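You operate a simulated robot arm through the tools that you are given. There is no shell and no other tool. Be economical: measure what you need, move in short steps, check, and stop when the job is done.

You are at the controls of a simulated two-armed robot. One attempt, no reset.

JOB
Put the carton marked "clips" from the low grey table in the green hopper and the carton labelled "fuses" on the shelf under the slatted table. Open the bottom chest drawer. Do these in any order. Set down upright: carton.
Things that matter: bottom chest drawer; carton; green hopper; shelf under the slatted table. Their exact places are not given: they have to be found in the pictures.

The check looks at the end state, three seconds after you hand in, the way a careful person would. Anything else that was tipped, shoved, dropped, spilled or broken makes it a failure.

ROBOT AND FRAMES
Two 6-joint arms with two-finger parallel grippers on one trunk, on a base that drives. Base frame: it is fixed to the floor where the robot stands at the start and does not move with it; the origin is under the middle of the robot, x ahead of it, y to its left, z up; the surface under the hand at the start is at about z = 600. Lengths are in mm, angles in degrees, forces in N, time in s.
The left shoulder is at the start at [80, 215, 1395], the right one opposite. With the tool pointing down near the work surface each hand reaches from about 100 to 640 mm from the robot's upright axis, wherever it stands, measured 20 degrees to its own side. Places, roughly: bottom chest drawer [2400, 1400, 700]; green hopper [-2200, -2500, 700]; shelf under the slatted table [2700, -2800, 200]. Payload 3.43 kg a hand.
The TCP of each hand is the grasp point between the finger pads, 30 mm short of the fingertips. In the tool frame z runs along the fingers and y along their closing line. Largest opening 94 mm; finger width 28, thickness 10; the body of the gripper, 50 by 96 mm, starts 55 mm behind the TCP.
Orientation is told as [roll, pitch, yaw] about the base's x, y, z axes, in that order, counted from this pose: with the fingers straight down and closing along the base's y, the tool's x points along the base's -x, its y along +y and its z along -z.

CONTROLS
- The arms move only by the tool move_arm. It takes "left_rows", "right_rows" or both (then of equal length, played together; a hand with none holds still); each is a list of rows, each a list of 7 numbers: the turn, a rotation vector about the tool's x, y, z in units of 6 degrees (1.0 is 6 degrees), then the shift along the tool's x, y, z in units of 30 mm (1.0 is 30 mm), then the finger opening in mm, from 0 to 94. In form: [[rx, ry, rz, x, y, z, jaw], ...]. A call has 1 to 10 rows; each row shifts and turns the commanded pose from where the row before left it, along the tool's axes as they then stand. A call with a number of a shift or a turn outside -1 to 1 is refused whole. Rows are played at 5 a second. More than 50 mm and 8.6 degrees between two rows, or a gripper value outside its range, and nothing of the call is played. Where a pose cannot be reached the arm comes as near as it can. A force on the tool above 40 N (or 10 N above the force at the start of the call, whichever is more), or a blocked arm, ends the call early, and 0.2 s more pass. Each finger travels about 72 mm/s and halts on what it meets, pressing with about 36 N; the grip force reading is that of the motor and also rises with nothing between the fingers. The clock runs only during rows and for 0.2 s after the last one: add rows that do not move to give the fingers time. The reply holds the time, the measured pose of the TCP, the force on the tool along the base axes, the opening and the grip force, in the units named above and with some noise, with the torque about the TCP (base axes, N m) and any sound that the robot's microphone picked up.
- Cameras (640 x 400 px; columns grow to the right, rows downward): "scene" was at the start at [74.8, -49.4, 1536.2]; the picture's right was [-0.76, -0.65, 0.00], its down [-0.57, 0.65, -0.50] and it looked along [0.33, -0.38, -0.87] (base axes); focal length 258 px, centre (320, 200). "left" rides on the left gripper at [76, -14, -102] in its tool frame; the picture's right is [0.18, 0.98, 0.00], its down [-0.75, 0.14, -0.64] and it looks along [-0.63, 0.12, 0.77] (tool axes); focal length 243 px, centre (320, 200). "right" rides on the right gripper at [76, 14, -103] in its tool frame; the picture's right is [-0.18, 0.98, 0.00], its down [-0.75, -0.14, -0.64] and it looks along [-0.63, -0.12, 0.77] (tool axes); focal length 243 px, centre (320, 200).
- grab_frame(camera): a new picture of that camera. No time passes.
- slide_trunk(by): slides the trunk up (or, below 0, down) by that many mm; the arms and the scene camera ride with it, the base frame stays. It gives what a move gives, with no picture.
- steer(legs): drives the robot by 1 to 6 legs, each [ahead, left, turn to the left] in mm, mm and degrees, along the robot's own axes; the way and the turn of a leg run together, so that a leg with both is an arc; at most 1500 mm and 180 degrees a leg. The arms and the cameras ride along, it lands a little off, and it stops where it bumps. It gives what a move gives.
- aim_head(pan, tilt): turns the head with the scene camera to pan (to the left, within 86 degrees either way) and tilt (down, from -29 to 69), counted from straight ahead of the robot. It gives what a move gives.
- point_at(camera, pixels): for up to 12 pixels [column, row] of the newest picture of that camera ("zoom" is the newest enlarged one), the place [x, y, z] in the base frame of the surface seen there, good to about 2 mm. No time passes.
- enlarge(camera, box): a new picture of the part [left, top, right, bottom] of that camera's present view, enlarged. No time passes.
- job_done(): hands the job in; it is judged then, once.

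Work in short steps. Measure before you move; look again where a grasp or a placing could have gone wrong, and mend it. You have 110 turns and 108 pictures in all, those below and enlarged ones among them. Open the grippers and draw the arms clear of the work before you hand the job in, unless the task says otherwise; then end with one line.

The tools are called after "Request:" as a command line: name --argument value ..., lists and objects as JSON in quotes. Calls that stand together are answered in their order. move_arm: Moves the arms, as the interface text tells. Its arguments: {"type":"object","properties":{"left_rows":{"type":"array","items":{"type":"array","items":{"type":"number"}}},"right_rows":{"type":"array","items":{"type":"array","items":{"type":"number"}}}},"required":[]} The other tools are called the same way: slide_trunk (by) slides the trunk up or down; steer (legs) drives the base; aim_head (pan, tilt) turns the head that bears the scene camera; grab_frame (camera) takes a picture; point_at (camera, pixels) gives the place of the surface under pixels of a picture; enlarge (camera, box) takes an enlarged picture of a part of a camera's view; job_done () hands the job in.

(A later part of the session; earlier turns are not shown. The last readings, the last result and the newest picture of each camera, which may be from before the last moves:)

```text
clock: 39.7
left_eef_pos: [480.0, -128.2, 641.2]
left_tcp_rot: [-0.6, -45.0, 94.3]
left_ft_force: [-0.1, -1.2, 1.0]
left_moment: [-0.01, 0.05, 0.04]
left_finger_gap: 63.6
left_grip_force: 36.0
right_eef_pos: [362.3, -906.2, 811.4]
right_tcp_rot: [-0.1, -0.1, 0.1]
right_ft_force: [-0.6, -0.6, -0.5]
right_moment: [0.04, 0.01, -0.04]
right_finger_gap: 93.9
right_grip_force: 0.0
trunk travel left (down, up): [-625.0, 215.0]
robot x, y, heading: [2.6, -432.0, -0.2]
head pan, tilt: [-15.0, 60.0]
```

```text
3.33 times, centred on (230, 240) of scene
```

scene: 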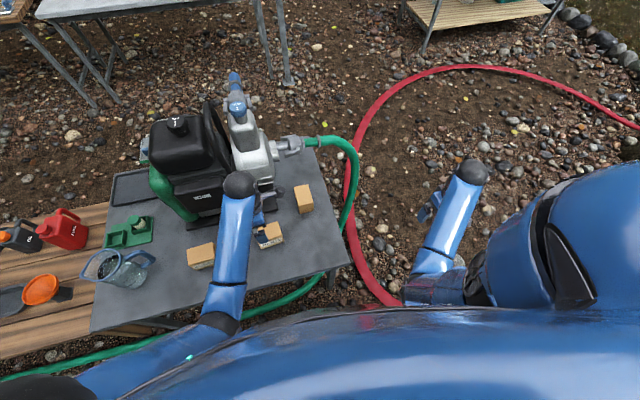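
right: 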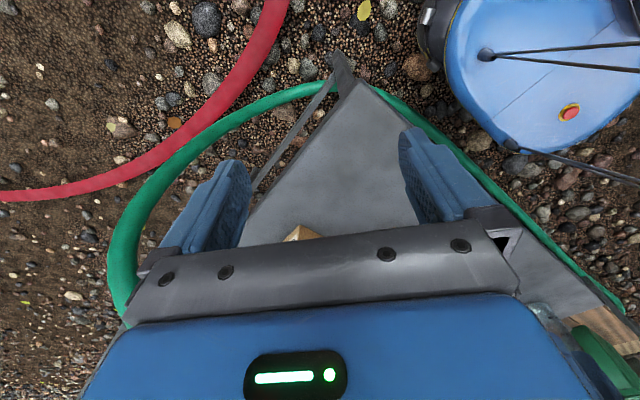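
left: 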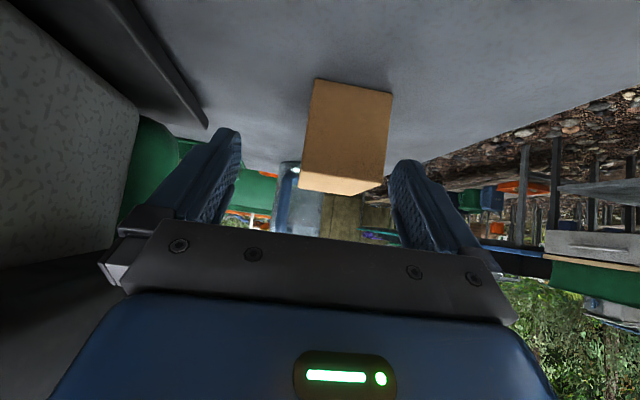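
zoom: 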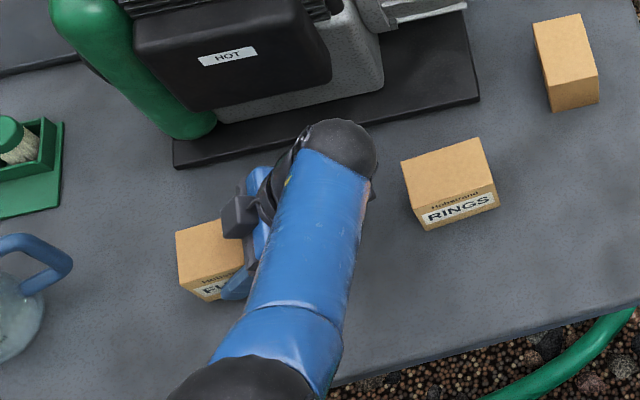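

Gripped at 63.6 mm, 36 N. Lift straight up about 110 mm.

Request:
move_arm --left_rows '[[0, 0, 0, -0.5, 0, -0.5, 45], [0, 0, 0, -0.6, 0, -0.6, 45], [0, 0, 0, -0.7, 0, -0.7, 45], [0, 0, 0, -0.7, 0, -0.7, 45], [0, 0, 0, 0, 0, 0, 45]]'

Request:
grab_frame --camera "left"

Request:
enlarge --camera "scene" --box '[140, 160, 340, 300]'

```text
clock: 40.9
left_eef_pos: [481.9, -128.5, 748.5]
left_tcp_rot: [-0.6, -45.1, 94.1]
left_ft_force: [0.0, 0.8, -1.3]
left_moment: [-0.01, 0.03, -0.04]
left_finger_gap: 63.9
left_grip_force: 36.0
right_eef_pos: [362.7, -905.3, 811.6]
right_tcp_rot: [0.0, 0.0, 0.1]
right_ft_force: [0.1, -0.7, 0.3]
right_moment: [-0.04, -0.01, -0.01]
right_finger_gap: 94.0
right_grip_force: 0.1
trunk travel left (down, up): [-625.0, 215.0]
robot x, y, heading: [2.4, -430.6, -0.0]
head pan, tilt: [-15.0, 60.0]
```

```text
75 pictures are left
```

left: 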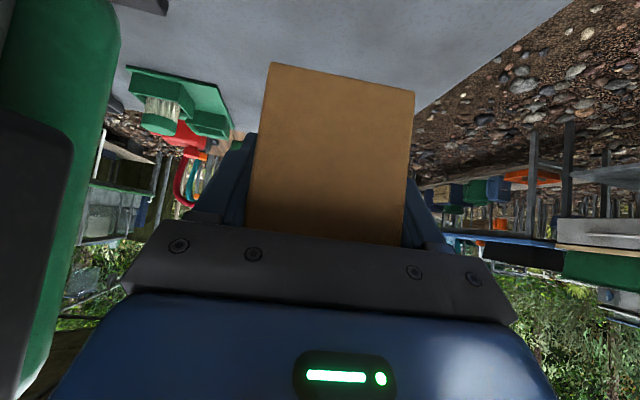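

```text
2.86 times, centred on (240, 230) of scene
```

zoom: 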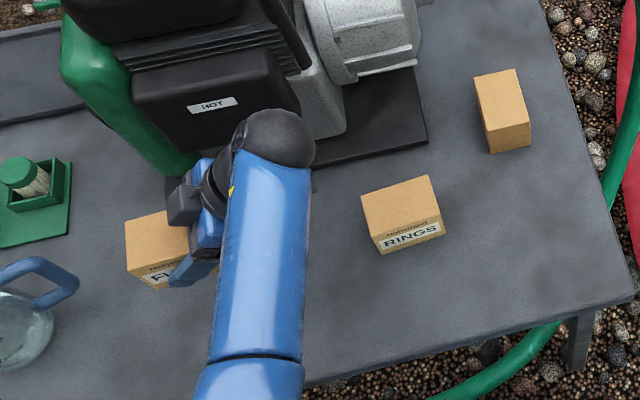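

FUSES is held upright. Draw the left hand 130 mm back toward the robot, then measure the third carton.

Request:
point_at --camera "zoom" --pixels '[[476, 79], [514, 71], [527, 121], [491, 131], [491, 150], [528, 143], [500, 100]]'

Request:
move_arm --left_rows '[[0, 0, 0, 0, 0.9, 0, 45], [0, 0, 0, 0, 0.9, 0, 45], [0, 0, 0, 0, 0.9, 0, 45], [0, 0, 0, 0, 0.9, 0, 45], [0, 0, 0, 0, 0.8, 0, 45], [0, 0, 0, 0, 0, 0, 45]]'

```text
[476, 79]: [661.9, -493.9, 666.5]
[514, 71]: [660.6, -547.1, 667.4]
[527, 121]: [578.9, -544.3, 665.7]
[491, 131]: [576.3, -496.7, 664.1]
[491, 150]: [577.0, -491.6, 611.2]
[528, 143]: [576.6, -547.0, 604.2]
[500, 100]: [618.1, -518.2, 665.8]
```

```text
clock: 42.3
left_eef_pos: [349.6, -137.9, 744.8]
left_tcp_rot: [-0.8, -45.1, 94.2]
left_ft_force: [0.0, 0.0, -1.6]
left_moment: [-0.03, -0.01, 0.01]
left_finger_gap: 63.6
left_grip_force: 35.7
right_eef_pos: [362.2, -905.2, 810.6]
right_tcp_rot: [0.0, 0.0, 0.2]
right_ft_force: [-0.1, -0.1, -0.5]
right_moment: [-0.01, -0.02, 0.0]
right_finger_gap: 94.0
right_grip_force: 0.1
trunk travel left (down, up): [-625.0, 215.0]
robot x, y, heading: [1.4, -432.8, 0.2]
head pan, tilt: [-15.0, 60.0]
```

Third carton: centre (620,-520), aligned with base axes. Bring the right hand above it.

Request:
move_arm --right_rows '[[0, 0, 0, 0, 1, 0, 94], [0, 0, 0, 0, 1, 0, 94], [0, 0, 0, 0, 1, 0, 94], [0, 0, 0, 0, 1, 0, 94], [0, 0, 0, -0.95, 1, 0, 94], [0, 0, 0, -0.95, 1, 0, 94], [0, 0, 0, -0.95, 1, 0, 94], [0, 0, 0, -0.95, 1, 0, 94], [0, 0, 0, -0.95, 1, 0, 94], [0, 0, 0, -0.95, 1, 0, 94]]'

Request:
move_arm --right_rows '[[0, 0, 0, -0.95, 0.94, 0, 94], [0, 0, 0, -0.97, 0.94, 0, 94], [0, 0, 0, -0.98, 0.94, 0, 94], [0, 0, 0, 0, 0, 0, 94], [0, 0, 0, 0, 0, 0, 94]]'

Request:
grab_frame --camera "right"

Request:
grab_frame --camera "scene"

```text
clock: 44.5
left_eef_pos: [350.3, -137.9, 742.9]
left_tcp_rot: [-0.7, -45.0, 94.1]
left_ft_force: [0.2, 0.0, -0.5]
left_moment: [0.0, 0.04, 0.0]
left_finger_gap: 63.8
left_grip_force: 35.4
right_eef_pos: [531.3, -603.7, 811.7]
right_tcp_rot: [0.0, -0.1, 0.2]
right_ft_force: [0.6, 0.6, -0.4]
right_moment: [0.01, 0.02, 0.0]
right_finger_gap: 93.9
right_grip_force: 0.1
trunk travel left (down, up): [-625.0, 215.0]
robot x, y, heading: [-1.9, -426.1, -0.1]
head pan, tilt: [-15.0, 60.0]
```

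```text
clock: 45.7
left_eef_pos: [349.7, -137.4, 743.4]
left_tcp_rot: [-0.7, -45.0, 94.1]
left_ft_force: [0.1, 0.3, -2.1]
left_moment: [0.01, 0.02, 0.04]
left_finger_gap: 63.6
left_grip_force: 36.2
right_eef_pos: [616.3, -519.4, 811.8]
right_tcp_rot: [0.0, 0.0, 0.1]
right_ft_force: [-0.8, 0.0, -0.5]
right_moment: [-0.02, 0.03, 0.0]
right_finger_gap: 93.8
right_grip_force: 0.1
trunk travel left (down, up): [-625.0, 215.0]
robot x, y, heading: [-3.0, -431.1, 0.4]
head pan, tilt: [-15.0, 60.0]
```

```text
73 pictures are left
```

right: 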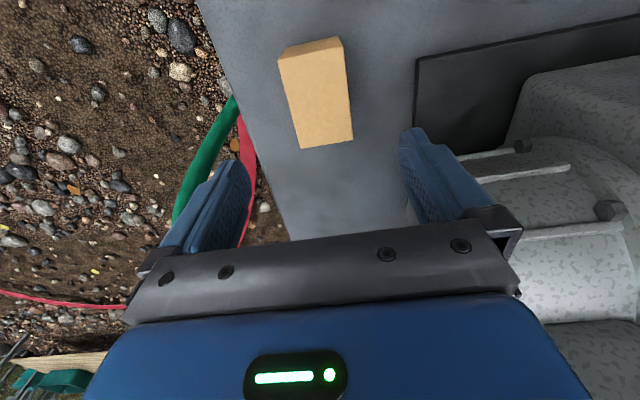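

```text
72 pictures are left
```

scene: 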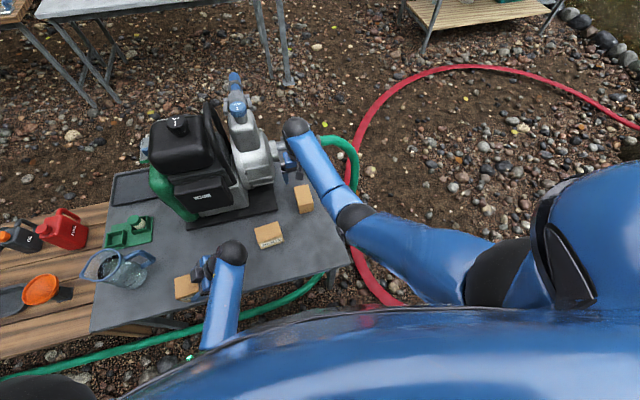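

Check clearance to the pump on the +y side before lowering.

Request:
point_at --camera "right" --pixels '[[418, 60], [414, 110], [465, 152], [530, 125], [500, 135], [520, 200], [525, 270], [285, 55], [350, 140], [303, 147], [560, 165]]'

Request:
enlarge --camera "scene" --box '[230, 110, 370, 230]'

```text
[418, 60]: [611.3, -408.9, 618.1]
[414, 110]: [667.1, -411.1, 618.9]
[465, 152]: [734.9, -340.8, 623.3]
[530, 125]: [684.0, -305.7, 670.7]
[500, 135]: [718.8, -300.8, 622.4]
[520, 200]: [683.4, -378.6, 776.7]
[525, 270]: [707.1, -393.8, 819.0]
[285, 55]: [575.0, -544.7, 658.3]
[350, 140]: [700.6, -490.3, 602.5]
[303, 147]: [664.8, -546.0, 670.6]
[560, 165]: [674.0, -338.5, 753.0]
```

```text
3.33 times, centred on (300, 170) of scene
```

zoom: 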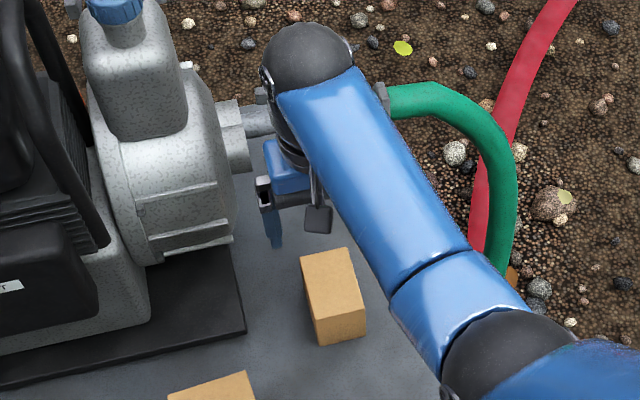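

The pump's outlet coupling is close to the wrist; measure it.

Request:
point_at --camera "zoom" --pixels '[[243, 165], [232, 140], [262, 120], [232, 105], [385, 95], [400, 105], [243, 125], [180, 230]]'

Request:
enlarge --camera "right" --box '[400, 60, 640, 300]'

```text
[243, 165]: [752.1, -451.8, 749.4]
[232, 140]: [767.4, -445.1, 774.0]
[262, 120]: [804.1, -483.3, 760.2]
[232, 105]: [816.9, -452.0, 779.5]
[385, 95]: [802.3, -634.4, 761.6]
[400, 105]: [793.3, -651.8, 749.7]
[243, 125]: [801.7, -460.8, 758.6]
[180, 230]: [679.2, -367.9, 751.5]
```

```text
1.67 times, centred on (520, 180) of right
```

zoom: 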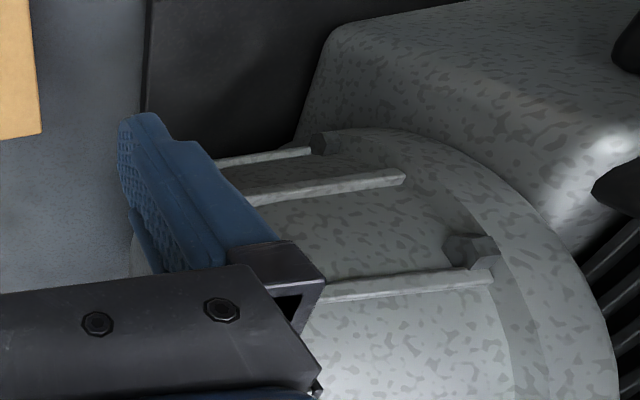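

Outlet starts at x≥752 and y≥-450 lies the pump, so lowering at (620,-520) is clear. Lower 170 mm and close.

Request:
move_arm --right_rows '[[0, 0, 0, -0.06, 0, 0.9, 94], [0, 0, 0, -0.06, 0, 0.9, 94], [0, 0, 0, 0, 0, 0.9, 94], [0, 0, 0, 0, 0, 0.98, 94], [0, 0, 0, 0, 0, 0.98, 94], [0, 0, 0, 0, 0, 0.98, 94], [0, 0, 0, 0, 0, 0, 94]]'

Request:
move_arm --right_rows '[[0, 0, 0, 0, 0, 0, 75], [0, 0, 0, 0, 0, 0, 60], [0, 0, 0, 0, 0, 0, 45], [0, 0, 0, 0, 0, 0, 45], [0, 0, 0, 0, 0, 0, 45]]'

Request:
move_arm --right_rows '[[0, 0, 0, 0, 0, -0.5, 45], [0, 0, 0, 0, 0, -0.9, 45], [0, 0, 0, 0, 0, -0.9, 45], [0, 0, 0, 0, 0, -0.9, 45], [0, 0, 0, 0, 0, -0.9, 45], [0, 0, 0, 0, 0, 0, 45]]'

Request:
grab_frame --camera "right"

```text
clock: 47.3
left_eef_pos: [349.3, -136.9, 744.1]
left_tcp_rot: [-0.7, -44.9, 94.2]
left_ft_force: [-0.5, 0.6, -0.9]
left_moment: [0.0, -0.02, -0.02]
left_finger_gap: 63.9
left_grip_force: 36.1
right_eef_pos: [604.0, -523.4, 665.7]
right_tcp_rot: [-0.1, -0.1, 0.3]
right_ft_force: [1.0, -0.4, 0.1]
right_moment: [0.02, 0.03, -0.01]
right_finger_gap: 94.0
right_grip_force: 0.2
right hand out of reach, approached as far as the arm can: row 5, 6
trunk travel left (down, up): [-625.0, 215.0]
robot x, y, heading: [-3.2, -430.3, 0.3]
head pan, tilt: [-15.0, 60.0]
```

```text
clock: 48.5
left_eef_pos: [350.5, -139.1, 743.9]
left_tcp_rot: [-0.9, -45.0, 94.3]
left_ft_force: [0.2, 0.8, -1.1]
left_moment: [-0.02, 0.01, 0.02]
left_finger_gap: 63.8
left_grip_force: 35.9
right_eef_pos: [604.6, -523.6, 665.3]
right_tcp_rot: [0.0, -0.1, 0.2]
right_ft_force: [0.0, -0.8, 1.3]
right_moment: [-0.09, -0.03, 0.06]
right_finger_gap: 64.0
right_grip_force: 36.1
trunk travel left (down, up): [-625.0, 215.0]
robot x, y, heading: [-2.2, -431.6, 0.3]
head pan, tilt: [-15.0, 60.0]
```

```text
clock: 49.9
left_eef_pos: [349.6, -138.2, 743.9]
left_tcp_rot: [-0.7, -45.0, 94.2]
left_ft_force: [-0.6, 0.9, -2.4]
left_moment: [0.01, -0.03, 0.0]
left_finger_gap: 63.8
left_grip_force: 35.8
right_eef_pos: [602.6, -525.8, 791.6]
right_tcp_rot: [0.0, -0.1, 0.0]
right_ft_force: [0.8, 1.4, -2.1]
right_moment: [0.02, 0.01, -0.02]
right_finger_gap: 63.8
right_grip_force: 36.5
trunk travel left (down, up): [-625.0, 215.0]
robot x, y, heading: [-0.5, -433.0, 0.4]
head pan, tilt: [-15.0, 60.0]
```

```text
69 pictures are left
```

right: 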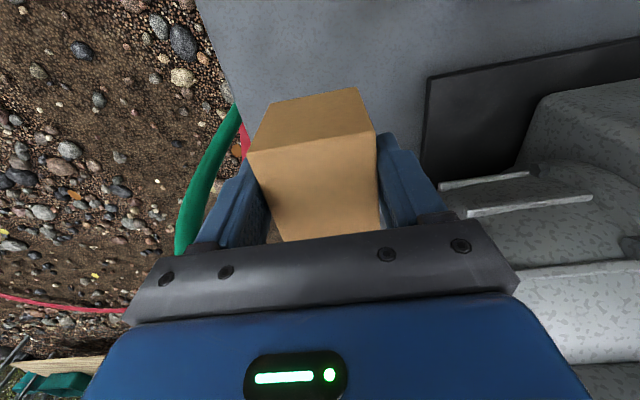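

Both are held. Pull the right hand back from the pump and yaw it to show its label side to the head; yaw the left to point forward meanwhile.

Request:
move_arm --right_rows '[[0, 0, 0, 1, 0, 0, 45], [0, 0, 0, 1, 0, 0, 45], [0, 0, 0, 1, 0, 0, 45], [0, 0, 0, 1, 0, 0, 45], [0, 0, 0, 1, 0, 0, 45], [0, 0, 0, 1, 0, 0, 45], [0, 0, 0, 0, 0, -0.5, 45]]'

Request:
steer --legs '[[-250, 0, 0]]'

Request:
move_arm --right_rows '[[0, 0, 1, 0, 0, 0, 45], [0, 0, 1, 0, 0, 0, 45], [0, 0, 1, 0, 0, 0, 45], [0, 0, 1, 0, 0, 0, 45], [0, 0, 1, 0, 0, 0, 45], [0, 0, 1, 0, 0, 0, 45], [0, 0, 1, 0, 0, 0, 45], [0, 0, 1, 0, 0, 0, 45], [0, 0, 1, 0, 0, 0, 45], [0, 0, 1, 0, 0, 0, 45]]' --left_rows '[[0.707, 0, 0.707, 0, 0, 0, 45], [0.707, 0, 0.707, 0, 0, 0, 45], [0.707, 0, 0.707, 0, 0, 0, 45], [0.707, 0, 0.707, 0, 0, 0, 45], [0.707, 0, 0.707, 0, 0, 0, 45], [0.707, 0, 0.707, 0, 0, 0, 45], [0.707, 0, 0.707, 0, 0, 0, 45], [0.707, 0, 0.707, 0, 0, 0, 45], [0.707, 0, 0.707, 0, 0, 0, 45], [0.707, 0, 0.707, 0, 0, 0, 45]]'

Request:
aim_head --pan -20 --tilt 50

Request:
grab_frame --camera "scene"

```text
clock: 51.5
left_eef_pos: [350.4, -138.2, 746.0]
left_tcp_rot: [-0.8, -45.0, 94.1]
left_ft_force: [-0.3, 0.8, -2.8]
left_moment: [-0.03, 0.03, 0.01]
left_finger_gap: 63.6
left_grip_force: 35.5
right_eef_pos: [423.7, -525.8, 803.7]
right_tcp_rot: [-0.1, 0.1, 0.1]
right_ft_force: [1.0, -0.1, -1.9]
right_moment: [0.02, -0.01, 0.01]
right_finger_gap: 63.9
right_grip_force: 36.7
trunk travel left (down, up): [-625.0, 215.0]
robot x, y, heading: [1.6, -434.9, 0.1]
head pan, tilt: [-15.0, 60.0]
```

```text
clock: 53.4
left_eef_pos: [93.6, -137.3, 743.5]
left_tcp_rot: [-0.8, -45.1, 94.3]
left_ft_force: [0.4, 0.2, -0.3]
left_moment: [-0.04, -0.02, -0.01]
left_finger_gap: 63.8
left_grip_force: 36.2
right_eef_pos: [169.6, -525.7, 802.5]
right_tcp_rot: [0.0, 0.1, 0.3]
right_ft_force: [0.2, -0.1, -1.4]
right_moment: [-0.01, 0.05, 0.06]
right_finger_gap: 63.9
right_grip_force: 36.2
trunk travel left (down, up): [-625.0, 215.0]
robot x, y, heading: [-253.2, -432.5, 0.5]
head pan, tilt: [-15.0, 60.0]
```

```text
clock: 55.6
left_eef_pos: [94.2, -138.1, 744.3]
left_tcp_rot: [-0.4, -45.6, 34.1]
left_ft_force: [-0.3, 0.6, -1.5]
left_moment: [0.01, -0.02, -0.02]
left_finger_gap: 63.7
left_grip_force: 36.0
right_eef_pos: [169.4, -525.6, 803.6]
right_tcp_rot: [0.0, -0.1, -59.9]
right_ft_force: [0.5, -0.1, -1.9]
right_moment: [-0.01, 0.03, 0.0]
right_finger_gap: 64.0
right_grip_force: 36.1
trunk travel left (down, up): [-625.0, 215.0]
robot x, y, heading: [-252.8, -429.7, 0.2]
head pan, tilt: [-15.0, 60.0]
```

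```text
clock: 56.3
left_eef_pos: [94.0, -137.8, 745.3]
left_tcp_rot: [-0.2, -45.5, 34.1]
left_ft_force: [0.1, -0.1, -1.2]
left_moment: [0.03, 0.03, 0.02]
left_finger_gap: 63.7
left_grip_force: 36.1
right_eef_pos: [169.4, -526.0, 804.1]
right_tcp_rot: [0.0, -0.1, -59.7]
right_ft_force: [-0.9, -0.6, -0.9]
right_moment: [0.02, 0.01, 0.0]
right_finger_gap: 63.9
right_grip_force: 36.5
trunk travel left (down, up): [-625.0, 215.0]
robot x, y, heading: [-255.0, -429.7, 0.4]
head pan, tilt: [-20.0, 50.0]
```

```text
68 pictures are left
```

scene: 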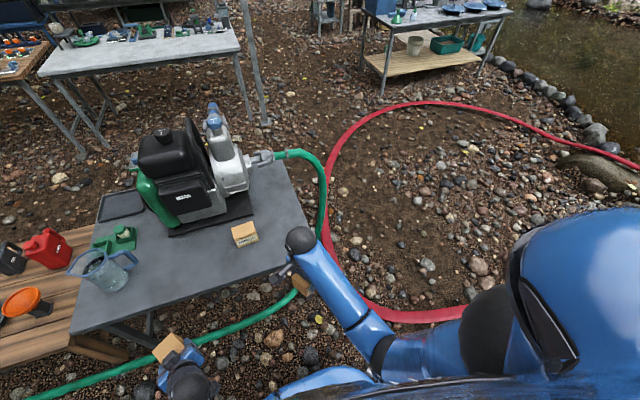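

Request:
enlarge --camera "scene" --box '[275, 250, 335, 310]'

Request:
enlarge --camera "scene" --box '[130, 310, 230, 400]'

Request:
aim_head --pan -86 --tilt 30

Request:
grab_frame --camera "scene"

```text
6.67 times, centred on (305, 280) of scene
```

zoom: 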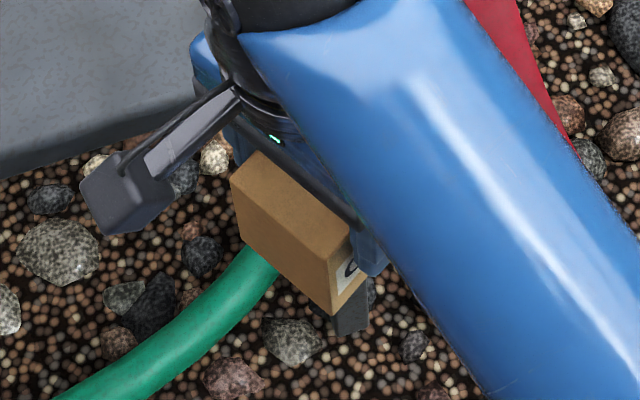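

```text
4.44 times, centred on (180, 355) of scene
```

zoom: 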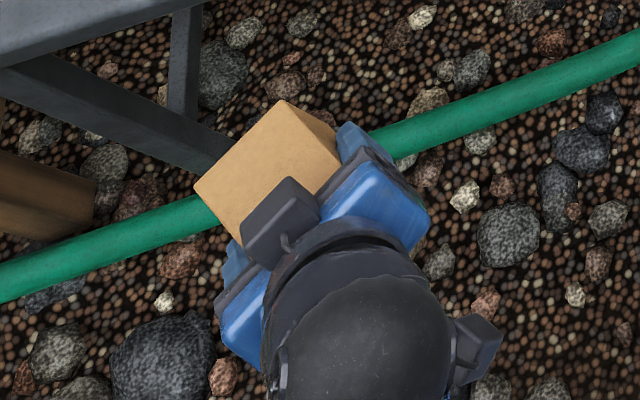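

```text
clock: 57.6
left_eef_pos: [95.1, -137.2, 746.0]
left_tcp_rot: [-0.3, -45.4, 34.0]
left_ft_force: [0.1, 0.6, -0.9]
left_moment: [-0.03, 0.04, 0.01]
left_finger_gap: 64.0
left_grip_force: 36.4
right_eef_pos: [169.6, -524.6, 803.0]
right_tcp_rot: [0.0, 0.0, -59.6]
right_ft_force: [-1.1, 0.2, -0.7]
right_moment: [0.04, 0.0, -0.03]
right_finger_gap: 63.8
right_grip_force: 36.0
trunk travel left (down, up): [-625.0, 215.0]
robot x, y, heading: [-255.1, -432.5, 0.5]
head pan, tilt: [-85.9, 30.0]
```

```text
65 pictures are left
```

scene: 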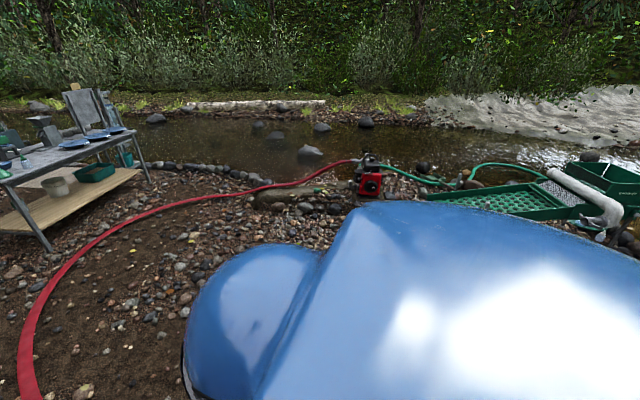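

A "C…" label shows on the third carton — CLIPS. Now turn right toward the hopper and look.

Request:
steer --legs '[[0, 0, -130]]'

Request:
aim_head --pan 0 --tilt 25

Request:
grab_frame --camera "scene"

```text
clock: 63.4
left_eef_pos: [-235.5, -889.0, 744.5]
left_tcp_rot: [-0.3, -45.4, -93.8]
left_ft_force: [-0.3, 0.5, -0.7]
left_moment: [-0.01, 0.02, 0.01]
left_finger_gap: 64.2
left_grip_force: 35.5
right_eef_pos: [-586.0, -711.7, 803.7]
right_tcp_rot: [-0.1, 0.1, 172.4]
right_ft_force: [0.4, 0.3, -1.1]
right_moment: [0.02, -0.01, 0.02]
right_finger_gap: 63.5
right_grip_force: 35.7
trunk travel left (down, up): [-625.0, 215.0]
robot x, y, heading: [-254.9, -435.4, -127.5]
head pan, tilt: [-85.9, 30.0]
```

```text
clock: 65.0
left_eef_pos: [-236.0, -888.2, 743.9]
left_tcp_rot: [-0.3, -45.5, -93.7]
left_ft_force: [0.3, 0.7, -2.7]
left_moment: [0.03, 0.01, -0.02]
left_finger_gap: 63.7
left_grip_force: 35.9
right_eef_pos: [-587.3, -710.8, 804.0]
right_tcp_rot: [0.0, -0.1, 172.4]
right_ft_force: [0.2, 0.5, -0.5]
right_moment: [-0.03, -0.03, -0.02]
right_finger_gap: 63.9
right_grip_force: 36.3
trunk travel left (down, up): [-625.0, 215.0]
robot x, y, heading: [-253.6, -431.8, -127.3]
head pan, tilt: [0.0, 25.0]
```

```text
64 pictures are left
```

scene: 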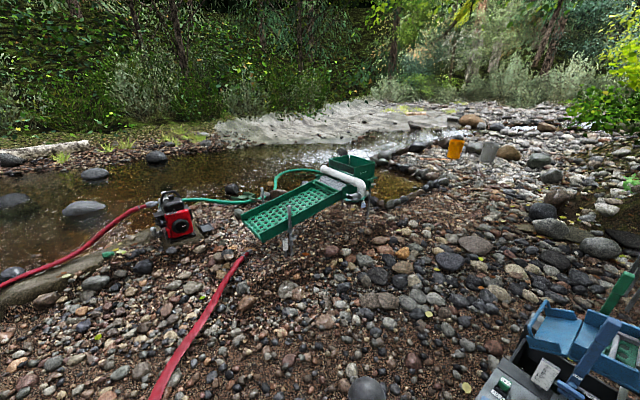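

The sluice with the green hopper is at (350,165). Measure it and zoom in.

Request:
enlarge --camera "scene" --box '[220, 130, 400, 260]'

Request:
point_at --camera "scene" --pixels '[[335, 165], [350, 165], [372, 165], [355, 178], [320, 195], [265, 238], [290, 225], [190, 235], [240, 265], [370, 200], [345, 210], [390, 190]]'

```text
3.08 times, centred on (310, 195) of scene
```

zoom: 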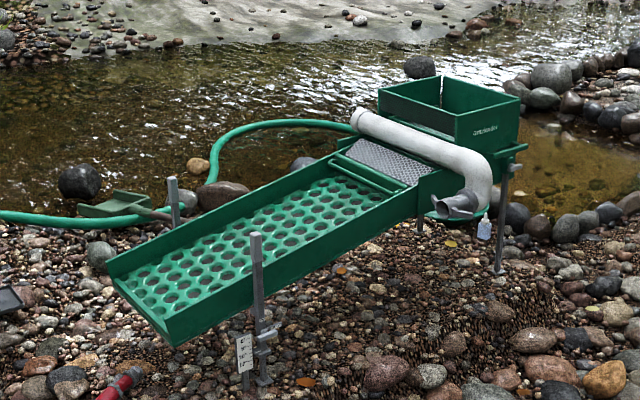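

```text
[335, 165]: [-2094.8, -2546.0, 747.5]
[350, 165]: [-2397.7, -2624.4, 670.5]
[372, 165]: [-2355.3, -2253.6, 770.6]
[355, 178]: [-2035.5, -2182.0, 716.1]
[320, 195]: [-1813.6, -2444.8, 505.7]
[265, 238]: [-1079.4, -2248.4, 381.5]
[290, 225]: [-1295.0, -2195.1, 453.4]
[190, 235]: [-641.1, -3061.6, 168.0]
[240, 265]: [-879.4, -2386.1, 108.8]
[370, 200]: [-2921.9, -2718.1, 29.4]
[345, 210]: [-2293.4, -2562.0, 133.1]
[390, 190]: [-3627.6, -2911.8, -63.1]
```

Request:
point_at --camera "zoom" --pixels '[[382, 90], [443, 78], [518, 97], [457, 114], [460, 140], [515, 135], [430, 95], [470, 90], [495, 245], [470, 205], [440, 210], [525, 148]]'

Request:
enlarge --camera "scene" --box '[310, 140, 400, 210]'

```text
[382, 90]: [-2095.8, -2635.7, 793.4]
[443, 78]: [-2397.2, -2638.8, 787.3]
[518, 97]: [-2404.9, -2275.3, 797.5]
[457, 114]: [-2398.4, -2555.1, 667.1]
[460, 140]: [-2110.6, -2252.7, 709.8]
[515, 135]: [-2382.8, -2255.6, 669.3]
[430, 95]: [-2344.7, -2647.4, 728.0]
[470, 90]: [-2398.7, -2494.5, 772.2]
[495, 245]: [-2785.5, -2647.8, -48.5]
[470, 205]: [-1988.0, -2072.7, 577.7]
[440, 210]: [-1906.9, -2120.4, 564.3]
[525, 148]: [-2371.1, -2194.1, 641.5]
```

```text
5.71 times, centred on (355, 175) of scene
```

zoom: 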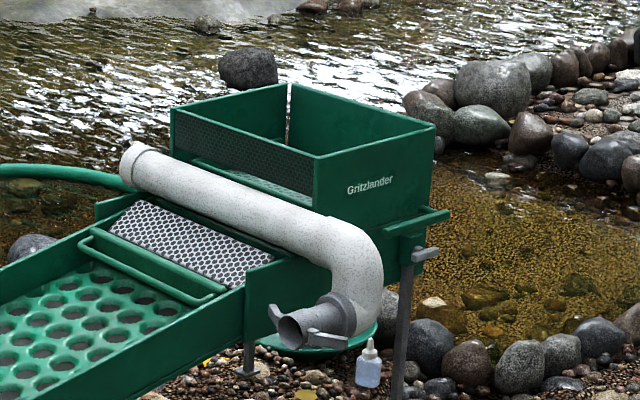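

Hopper rim spans x −2400..−2095, y −2640..−2255, z≈795. Check what lies to the right along the path.

Request:
aim_head --pan -35 --tilt 35

Request:
grab_frame --camera "scene"

Request:
point_at --camera "scene" --pixels '[[300, 230], [330, 290], [200, 200], [230, 350], [150, 300], [380, 200]]'

```text
clock: 66.0
left_eef_pos: [-233.8, -889.5, 745.7]
left_tcp_rot: [-0.3, -45.6, -93.7]
left_ft_force: [0.0, 0.1, -0.5]
left_moment: [0.0, 0.0, -0.01]
left_finger_gap: 63.9
left_grip_force: 35.9
right_eef_pos: [-587.5, -710.1, 803.7]
right_tcp_rot: [0.0, 0.0, 172.4]
right_ft_force: [-1.1, 0.4, -0.9]
right_moment: [0.03, -0.04, 0.01]
right_finger_gap: 63.8
right_grip_force: 36.3
trunk travel left (down, up): [-625.0, 215.0]
robot x, y, heading: [-251.9, -432.2, -127.8]
head pan, tilt: [-35.0, 35.0]
```

```text
61 pictures are left
```

scene: 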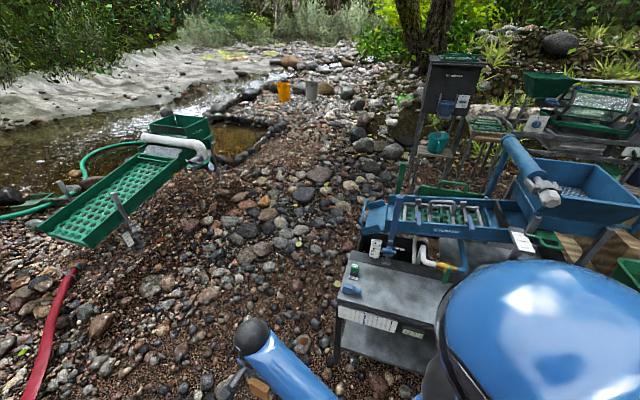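

```text
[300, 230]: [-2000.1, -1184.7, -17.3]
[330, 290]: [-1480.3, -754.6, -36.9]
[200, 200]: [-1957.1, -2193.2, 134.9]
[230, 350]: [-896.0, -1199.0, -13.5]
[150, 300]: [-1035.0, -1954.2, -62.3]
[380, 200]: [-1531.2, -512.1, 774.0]
```

Path is clear going around the blue rig's table. Raise the trunk 150, drive to a waypoint and toward a stance in front of the hopper's +y side.

Request:
slide_trunk --by 150

Request:
steer --legs '[[1220, 0, 0], [992, -881, 0]]'

Request:
aim_head --pan 10 --tilt 45

Request:
grab_frame --camera "scene"

```text
clock: 67.7
left_eef_pos: [-235.3, -889.3, 894.7]
left_tcp_rot: [-0.3, -45.5, -93.8]
left_ft_force: [-0.2, 0.6, -0.7]
left_moment: [0.01, 0.0, -0.01]
left_finger_gap: 63.8
left_grip_force: 36.5
right_eef_pos: [-587.1, -710.9, 953.6]
right_tcp_rot: [0.0, 0.0, 172.4]
right_ft_force: [0.2, -0.2, -0.7]
right_moment: [0.01, -0.02, 0.0]
right_finger_gap: 63.7
right_grip_force: 35.9
trunk travel left (down, up): [-775.0, 65.0]
robot x, y, heading: [-254.9, -433.4, -127.6]
head pan, tilt: [-35.0, 35.0]
```

```text
clock: 80.3
left_eef_pos: [-2281.3, -2164.9, 896.3]
left_tcp_rot: [-0.4, -45.5, -91.6]
left_ft_force: [0.1, -1.1, -1.8]
left_moment: [0.0, 0.0, 0.0]
left_finger_gap: 63.9
left_grip_force: 35.7
right_eef_pos: [-2640.9, -2000.5, 953.2]
right_tcp_rot: [0.0, -0.1, 174.5]
right_ft_force: [-0.2, -0.2, -0.8]
right_moment: [-0.01, -0.03, 0.02]
right_finger_gap: 63.8
right_grip_force: 35.8
trunk travel left (down, up): [-775.0, 65.0]
robot x, y, heading: [-2318.6, -1710.2, -125.3]
head pan, tilt: [-35.0, 35.0]
```

```text
clock: 81.5
left_eef_pos: [-2281.9, -2164.7, 895.3]
left_tcp_rot: [-0.4, -45.5, -91.7]
left_ft_force: [-0.6, -0.4, -1.5]
left_moment: [0.0, 0.0, 0.0]
left_finger_gap: 63.8
left_grip_force: 36.2
right_eef_pos: [-2641.5, -2000.2, 952.8]
right_tcp_rot: [-0.1, 0.0, 174.6]
right_ft_force: [-1.0, -0.8, -1.3]
right_moment: [-0.01, -0.01, 0.01]
right_finger_gap: 63.8
right_grip_force: 35.6
trunk travel left (down, up): [-775.0, 65.0]
robot x, y, heading: [-2317.4, -1715.8, -125.7]
head pan, tilt: [10.0, 45.0]
```

```text
60 pictures are left
```

scene: 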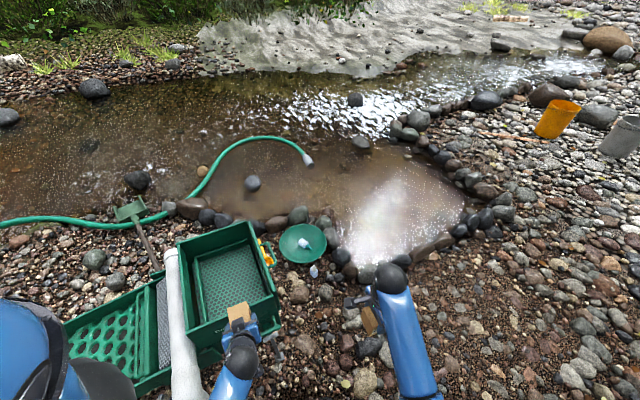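

I see into the hopper now: floor at (230,285). Measure floor and rims.

Request:
point_at --camera "scene" --pixels '[[225, 280], [210, 265], [250, 265], [205, 310], [182, 242], [250, 222], [278, 295], [190, 352], [262, 290], [215, 250], [268, 240]]'

Request:
enlarge --camera "scene" --box '[150, 210, 310, 380]'

```text
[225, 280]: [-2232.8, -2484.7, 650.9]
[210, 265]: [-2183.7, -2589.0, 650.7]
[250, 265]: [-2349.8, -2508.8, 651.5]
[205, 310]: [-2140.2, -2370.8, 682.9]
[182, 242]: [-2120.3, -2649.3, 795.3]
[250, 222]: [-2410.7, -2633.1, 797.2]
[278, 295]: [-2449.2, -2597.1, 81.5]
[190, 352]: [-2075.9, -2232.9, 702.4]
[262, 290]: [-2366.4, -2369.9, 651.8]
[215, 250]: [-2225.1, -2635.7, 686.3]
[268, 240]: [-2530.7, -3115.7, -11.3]
```

```text
2.35 times, centred on (230, 295) of scene
```

zoom: 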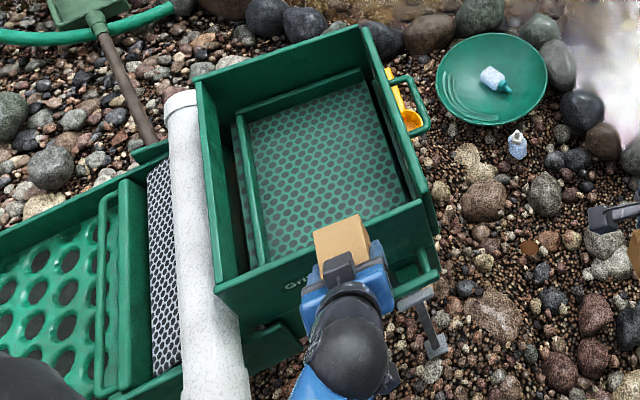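

Floor is z≈651. Retract the left hand upward/inward and turn the right hand's yaw back to straight, then turn the robot square to the hopper.

Request:
move_arm --left_rows '[[0, 0, 0, -0.05, 0, -0.52, 45], [0, 0, 0, -0.05, 0, -0.52, 45], [0, 0, 0, -0.05, 0, -0.52, 45], [0, 0, 0, -0.05, 0, -0.52, 45], [0, 0, 0, -0.05, 0, -0.52, 45], [0, 0, 0, -0.05, 0, -0.52, 45], [0, 0, 0, -0.05, 0, -0.52, 45], [0, 0, 0, -0.05, 0, -0.52, 45], [0, 0, 0, -0.05, 0, -0.52, 45], [0, 0, 0, -0.05, 0, -0.52, 45]]' --right_rows '[[0, 0, -1, 0, 0, 0, 45], [0, 0, -1, 0, 0, 0, 45], [0, 0, -1, 0, 0, 0, 45], [0, 0, -1, 0, 0, 0, 45], [0, 0, -1, 0, 0, 0, 45], [0, 0, -1, 0, 0, 0, 45], [0, 0, -1, 0, 0, 0, 45], [0, 0, -1, 0, 0, 0, 45], [0, 0, -1, 0, 0, 0, 45], [0, 0, -1, 0, 0, 0, 45]]'

Request:
steer --legs '[[0, 0, 35.5]]'

Request:
aim_head --pan 0 --tilt 55

Request:
grab_frame --camera "scene"

```text
clock: 83.7
left_eef_pos: [-2278.6, -2066.4, 1015.5]
left_tcp_rot: [-0.5, -45.6, -91.6]
left_ft_force: [-0.7, -1.4, -1.5]
left_moment: [0.02, 0.01, -0.01]
left_finger_gap: 63.8
left_grip_force: 36.3
right_eef_pos: [-2640.3, -1999.6, 953.0]
right_tcp_rot: [0.0, 0.0, -125.3]
right_ft_force: [-0.1, -0.3, -1.3]
right_moment: [0.01, -0.01, -0.01]
right_finger_gap: 63.6
right_grip_force: 35.7
trunk travel left (down, up): [-775.0, 65.0]
robot x, y, heading: [-2318.9, -1710.8, -125.2]
head pan, tilt: [10.0, 45.0]
```

```text
clock: 85.8
left_eef_pos: [-2076.4, -1976.2, 1015.3]
left_tcp_rot: [-0.3, -45.4, -55.8]
left_ft_force: [0.0, 0.1, -1.0]
left_moment: [0.05, 0.02, 0.03]
left_finger_gap: 63.7
left_grip_force: 36.3
right_eef_pos: [-2408.9, -2133.9, 954.2]
right_tcp_rot: [0.1, 0.1, -89.3]
right_ft_force: [-1.3, 0.3, -1.2]
right_moment: [0.04, 0.02, 0.01]
right_finger_gap: 63.9
right_grip_force: 36.1
trunk travel left (down, up): [-775.0, 65.0]
robot x, y, heading: [-2322.4, -1709.3, -89.7]
head pan, tilt: [10.0, 45.0]
```

```text
clock: 86.5
left_eef_pos: [-2076.4, -1975.3, 1015.6]
left_tcp_rot: [-0.3, -45.5, -55.7]
left_ft_force: [-0.9, -0.4, -1.4]
left_moment: [0.04, 0.0, -0.01]
left_finger_gap: 63.8
left_grip_force: 35.9
right_eef_pos: [-2408.7, -2134.3, 954.2]
right_tcp_rot: [0.0, 0.0, -89.5]
right_ft_force: [-0.2, 0.1, -1.3]
right_moment: [0.06, 0.03, -0.02]
right_finger_gap: 64.1
right_grip_force: 36.2
trunk travel left (down, up): [-775.0, 65.0]
robot x, y, heading: [-2318.4, -1711.2, -89.4]
head pan, tilt: [0.0, 55.0]
```

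```text
58 pictures are left
```

scene: 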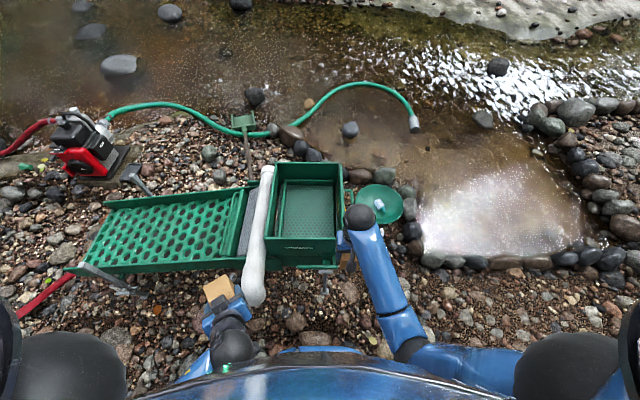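

Check how far the robot's own front reaches versus the frame before driving 85 mm closer.

Request:
point_at --camera "scene" --pixels '[[320, 349], [300, 360], [255, 300], [335, 270], [325, 290], [310, 255], [310, 235], [375, 245]]'

```text
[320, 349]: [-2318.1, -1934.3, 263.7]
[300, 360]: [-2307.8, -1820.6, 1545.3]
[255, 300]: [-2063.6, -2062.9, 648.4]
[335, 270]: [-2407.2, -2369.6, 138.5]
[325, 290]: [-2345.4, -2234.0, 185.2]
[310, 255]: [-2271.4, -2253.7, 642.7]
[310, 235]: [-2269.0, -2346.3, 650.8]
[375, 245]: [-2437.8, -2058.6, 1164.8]
```

Base front is 225 mm ahead of centre; 85 mm is safe. Drive and bring the carton over the hopper.

Request:
steer --legs '[[90, 0, 0]]'

Request:
move_arm --right_rows '[[0, 0, 0, -0.9, 0.75, 0, 45], [0, 0, 0, -0.9, 0.75, 0, 45], [0, 0, 0, -0.9, 0.75, 0, 45], [0, 0, 0, -0.9, 0.75, 0, 45], [0, 0, 0, -0.9, 0.75, 0, 45], [0, 0, 0, -0.9, 0.75, 0, 45], [0, 0, 0, 0, 0, 0, 45]]'

Request:
grab_frame --camera "scene"

Request:
grab_frame --camera "right"

```text
clock: 87.7
left_eef_pos: [-2075.9, -2067.0, 1012.3]
left_tcp_rot: [-0.1, -45.3, -55.8]
left_ft_force: [0.1, -1.2, -0.1]
left_moment: [0.05, -0.01, 0.03]
left_finger_gap: 63.8
left_grip_force: 36.4
right_eef_pos: [-2407.1, -2227.1, 951.5]
right_tcp_rot: [0.0, 0.5, -89.4]
right_ft_force: [0.3, -0.4, -1.2]
right_moment: [0.08, 0.03, 0.02]
right_finger_gap: 63.8
right_grip_force: 36.3
trunk travel left (down, up): [-775.0, 65.0]
robot x, y, heading: [-2322.4, -1798.0, -89.6]
head pan, tilt: [0.0, 55.0]
stopped in leg 1: the robot was blocked; the commanded pose is now the measured one
```

```text
clock: 89.3
left_eef_pos: [-2075.4, -2061.0, 1015.5]
left_tcp_rot: [-0.3, -45.5, -55.5]
left_ft_force: [0.4, -0.8, -1.7]
left_moment: [-0.01, 0.01, -0.02]
left_finger_gap: 63.8
left_grip_force: 36.3
right_eef_pos: [-2267.4, -2381.8, 953.7]
right_tcp_rot: [0.0, 0.0, -89.5]
right_ft_force: [0.1, 0.6, -1.3]
right_moment: [0.01, 0.0, 0.0]
right_finger_gap: 63.7
right_grip_force: 36.3
trunk travel left (down, up): [-775.0, 65.0]
robot x, y, heading: [-2314.9, -1796.8, -89.4]
head pan, tilt: [0.0, 55.0]
```

```text
57 pictures are left
```

scene: 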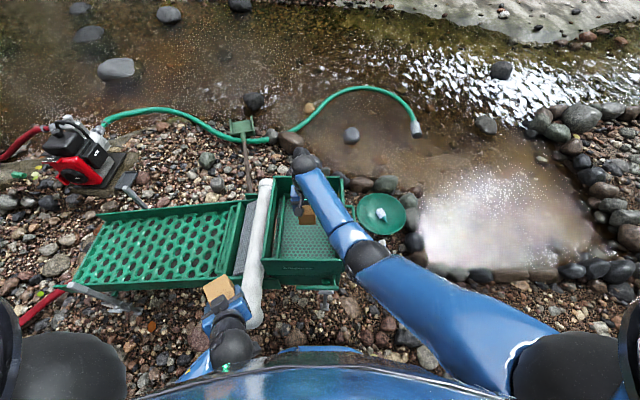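

```text
56 pictures are left
```

right: 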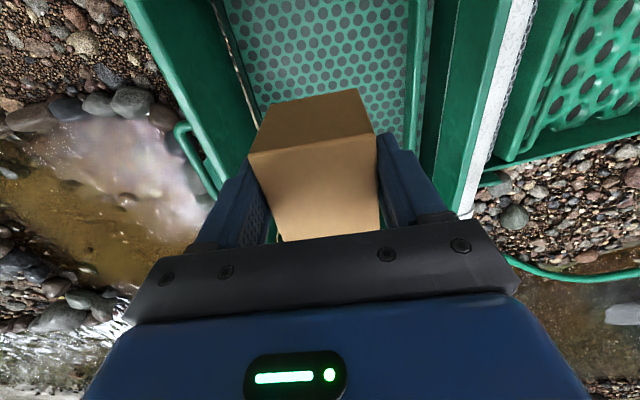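

Blocked 4 mm short (a light bump). The carton is well above the hopper floor at (−2267,−2382). Lower the trunk 150.

Request:
slide_trunk --by -150

Request:
move_arm --right_rows '[[0, 0, 0, 0, 0, 0.8, 45], [0, 0, 0, 0, 0, 0.8, 45], [0, 0, 0, 0, 0, 0.5, 45], [0, 0, 0, 0, 0, 0, 45]]'

Request:
grab_frame --camera "scene"

```text
clock: 91.1
left_eef_pos: [-2075.1, -2061.8, 864.9]
left_tcp_rot: [-0.5, -45.4, -55.6]
left_ft_force: [-0.9, 0.9, -1.8]
left_moment: [0.03, 0.0, -0.01]
left_finger_gap: 64.0
left_grip_force: 35.5
right_eef_pos: [-2265.9, -2382.3, 802.3]
right_tcp_rot: [0.0, 0.0, -89.4]
right_ft_force: [0.4, -0.2, -1.1]
right_moment: [0.01, -0.01, 0.0]
right_finger_gap: 64.1
right_grip_force: 35.9
trunk travel left (down, up): [-625.0, 215.0]
robot x, y, heading: [-2319.6, -1796.9, -89.6]
head pan, tilt: [0.0, 55.0]
```

```text
clock: 92.1
left_eef_pos: [-2076.5, -2060.5, 865.4]
left_tcp_rot: [-0.5, -45.5, -55.5]
left_ft_force: [-0.1, -0.6, -1.5]
left_moment: [0.03, 0.0, -0.02]
left_finger_gap: 63.8
left_grip_force: 35.9
right_eef_pos: [-2270.0, -2383.9, 740.6]
right_tcp_rot: [0.0, -0.1, -89.4]
right_ft_force: [-0.2, 0.8, -1.7]
right_moment: [0.02, 0.0, 0.03]
right_finger_gap: 63.7
right_grip_force: 35.6
trunk travel left (down, up): [-625.0, 215.0]
robot x, y, heading: [-2317.7, -1794.3, -89.4]
head pan, tilt: [0.0, 55.0]
```

```text
55 pictures are left
```

scene: 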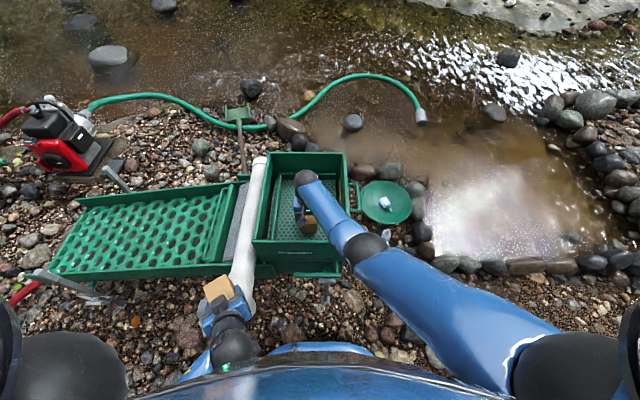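

At z=740 the carton hangs ~24 mm over the floor. Lower gently until contact.

Request:
move_arm --right_rows '[[0, 0, 0, 0, 0, 0.4, 45], [0, 0, 0, 0, 0, 0.2, 45], [0, 0, 0, 0, 0, 0.13, 45], [0, 0, 0, 0, 0, 0, 45]]'

Request:
point_at --camera "scene" --pixels '[[365, 250], [350, 235], [310, 222]]'

```text
clock: 93.1
left_eef_pos: [-2076.6, -2060.5, 866.5]
left_tcp_rot: [-0.4, -45.6, -55.6]
left_ft_force: [0.4, 0.1, 0.0]
left_moment: [0.0, -0.01, -0.02]
left_finger_gap: 63.9
left_grip_force: 36.2
right_eef_pos: [-2268.0, -2383.7, 719.5]
right_tcp_rot: [-0.1, -0.4, -89.4]
right_ft_force: [-2.4, -2.6, 15.2]
right_moment: [0.07, 0.44, 0.07]
right_finger_gap: 64.2
right_grip_force: 36.2
trunk travel left (down, up): [-625.0, 215.0]
robot x, y, heading: [-2318.8, -1799.2, -89.2]
head pan, tilt: [0.0, 55.0]
```

```text
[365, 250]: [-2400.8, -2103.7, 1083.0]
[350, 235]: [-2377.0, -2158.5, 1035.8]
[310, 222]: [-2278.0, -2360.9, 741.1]
```

Contact with 15 N: the carton sits on the floor. Open, rise, and look.

Request:
move_arm --right_rows '[[0, 0, 0, 0, 0, 0, 70], [0, 0, 0, 0, 0, 0, 94], [0, 0, 0, 0, 0, 0, 94], [0, 0, 0, 0, 0, -0.6, 94], [0, 0, 0, 0, 0, -1, 94], [0, 0, 0, 0, 0, -1, 94], [0, 0, 0, 0, 0, -1, 94], [0, 0, 0, 0, 0, -1, 94], [0, 0, 0, 0, 0, -1, 94]]'

Request:
grab_frame --camera "right"

Request:
enlarge --camera "scene" --box '[220, 140, 380, 300]'

```text
clock: 95.1
left_eef_pos: [-2076.2, -2060.7, 865.8]
left_tcp_rot: [-0.3, -45.5, -55.6]
left_ft_force: [-0.6, -0.4, -1.5]
left_moment: [0.0, 0.04, -0.02]
left_finger_gap: 63.7
left_grip_force: 35.6
right_eef_pos: [-2268.1, -2380.1, 885.3]
right_tcp_rot: [0.0, -0.1, -89.5]
right_ft_force: [-0.7, 0.2, -0.6]
right_moment: [0.01, 0.01, 0.02]
right_finger_gap: 94.3
right_grip_force: 0.0
trunk travel left (down, up): [-625.0, 215.0]
robot x, y, heading: [-2318.9, -1795.9, -89.3]
head pan, tilt: [0.0, 55.0]
```

```text
54 pictures are left
```

right: 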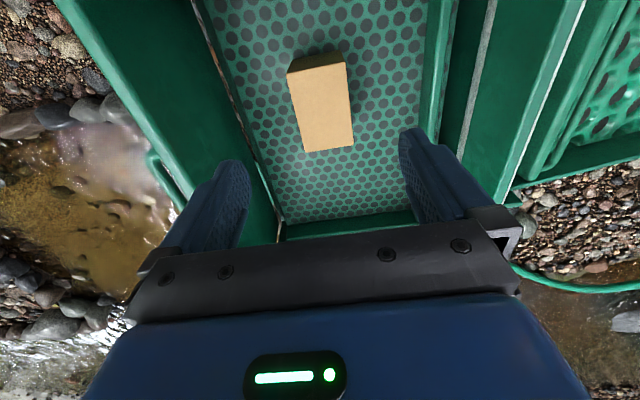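

```text
2.50 times, centred on (300, 220) of scene
```

zoom: 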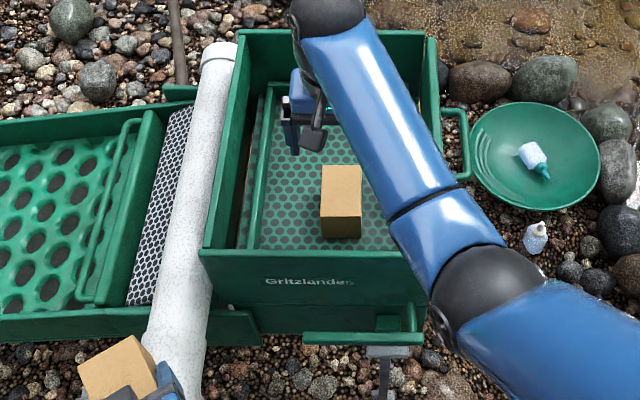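

CLIPS stands upright in the hopper. Withdraw the right hand, back away, turn to heading 0 and drive east.

Request:
move_arm --right_rows '[[0, 0, 0, 0, 0, -0.9, 94], [0, 0, 0, 1, 0, 0, 94], [0, 0, 0, 1, 0, 0, 94], [0, 0, 0, 1, 0, 0, 94], [0, 0, 0, 1, 0, 0, 94], [0, 0, 0, 1, 0, 0, 94], [0, 0, 0, 1, 0, 0, 94]]'

Request:
steer --legs '[[-450, 0, 0], [0, 0, 89.4], [1400, 0, 0]]'

Request:
aim_head --pan -25 --tilt 25

Request:
grab_frame --camera "scene"

```text
clock: 96.7
left_eef_pos: [-2075.8, -2061.7, 865.7]
left_tcp_rot: [-0.4, -45.5, -55.5]
left_ft_force: [-0.9, 0.1, -1.7]
left_moment: [0.0, 0.01, -0.04]
left_finger_gap: 63.7
left_grip_force: 36.5
right_eef_pos: [-2250.4, -2230.2, 857.3]
right_tcp_rot: [0.1, -0.3, -89.4]
right_ft_force: [-0.5, 0.5, -0.6]
right_moment: [0.02, -0.03, -0.01]
right_finger_gap: 93.8
right_grip_force: 0.0
right hand out of reach, approached as far as the arm can: row 3, 4, 5, 6, 7
trunk travel left (down, up): [-625.0, 215.0]
robot x, y, heading: [-2315.6, -1797.4, -89.6]
head pan, tilt: [0.0, 55.0]
```

```text
clock: 109.9
left_eef_pos: [-635.6, -1105.4, 864.4]
left_tcp_rot: [-0.4, -45.5, 34.0]
left_ft_force: [-0.4, 0.7, -2.0]
left_moment: [0.02, 0.02, 0.0]
left_finger_gap: 63.8
left_grip_force: 35.8
right_eef_pos: [-467.8, -1282.9, 856.8]
right_tcp_rot: [0.0, 0.0, 0.3]
right_ft_force: [-0.1, -1.3, -0.1]
right_moment: [0.01, 0.01, 0.0]
right_finger_gap: 93.9
right_grip_force: 0.0
trunk travel left (down, up): [-625.0, 215.0]
robot x, y, heading: [-906.5, -1350.3, 0.1]
head pan, tilt: [0.0, 55.0]
```

```text
clock: 110.8
left_eef_pos: [-634.8, -1106.1, 865.4]
left_tcp_rot: [-0.4, -45.5, 34.0]
left_ft_force: [0.1, -0.2, -1.6]
left_moment: [-0.02, 0.0, 0.04]
left_finger_gap: 63.7
left_grip_force: 35.6
right_eef_pos: [-468.3, -1283.0, 857.1]
right_tcp_rot: [0.1, -0.1, 0.2]
right_ft_force: [-0.2, -0.5, -0.7]
right_moment: [-0.04, -0.04, -0.03]
right_finger_gap: 94.0
right_grip_force: 0.1
trunk travel left (down, up): [-625.0, 215.0]
robot x, y, heading: [-900.6, -1344.5, 0.2]
head pan, tilt: [-25.0, 25.0]
```

```text
52 pictures are left
```

scene: 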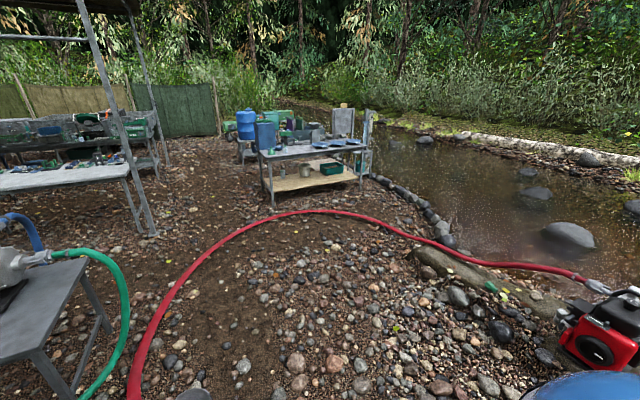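

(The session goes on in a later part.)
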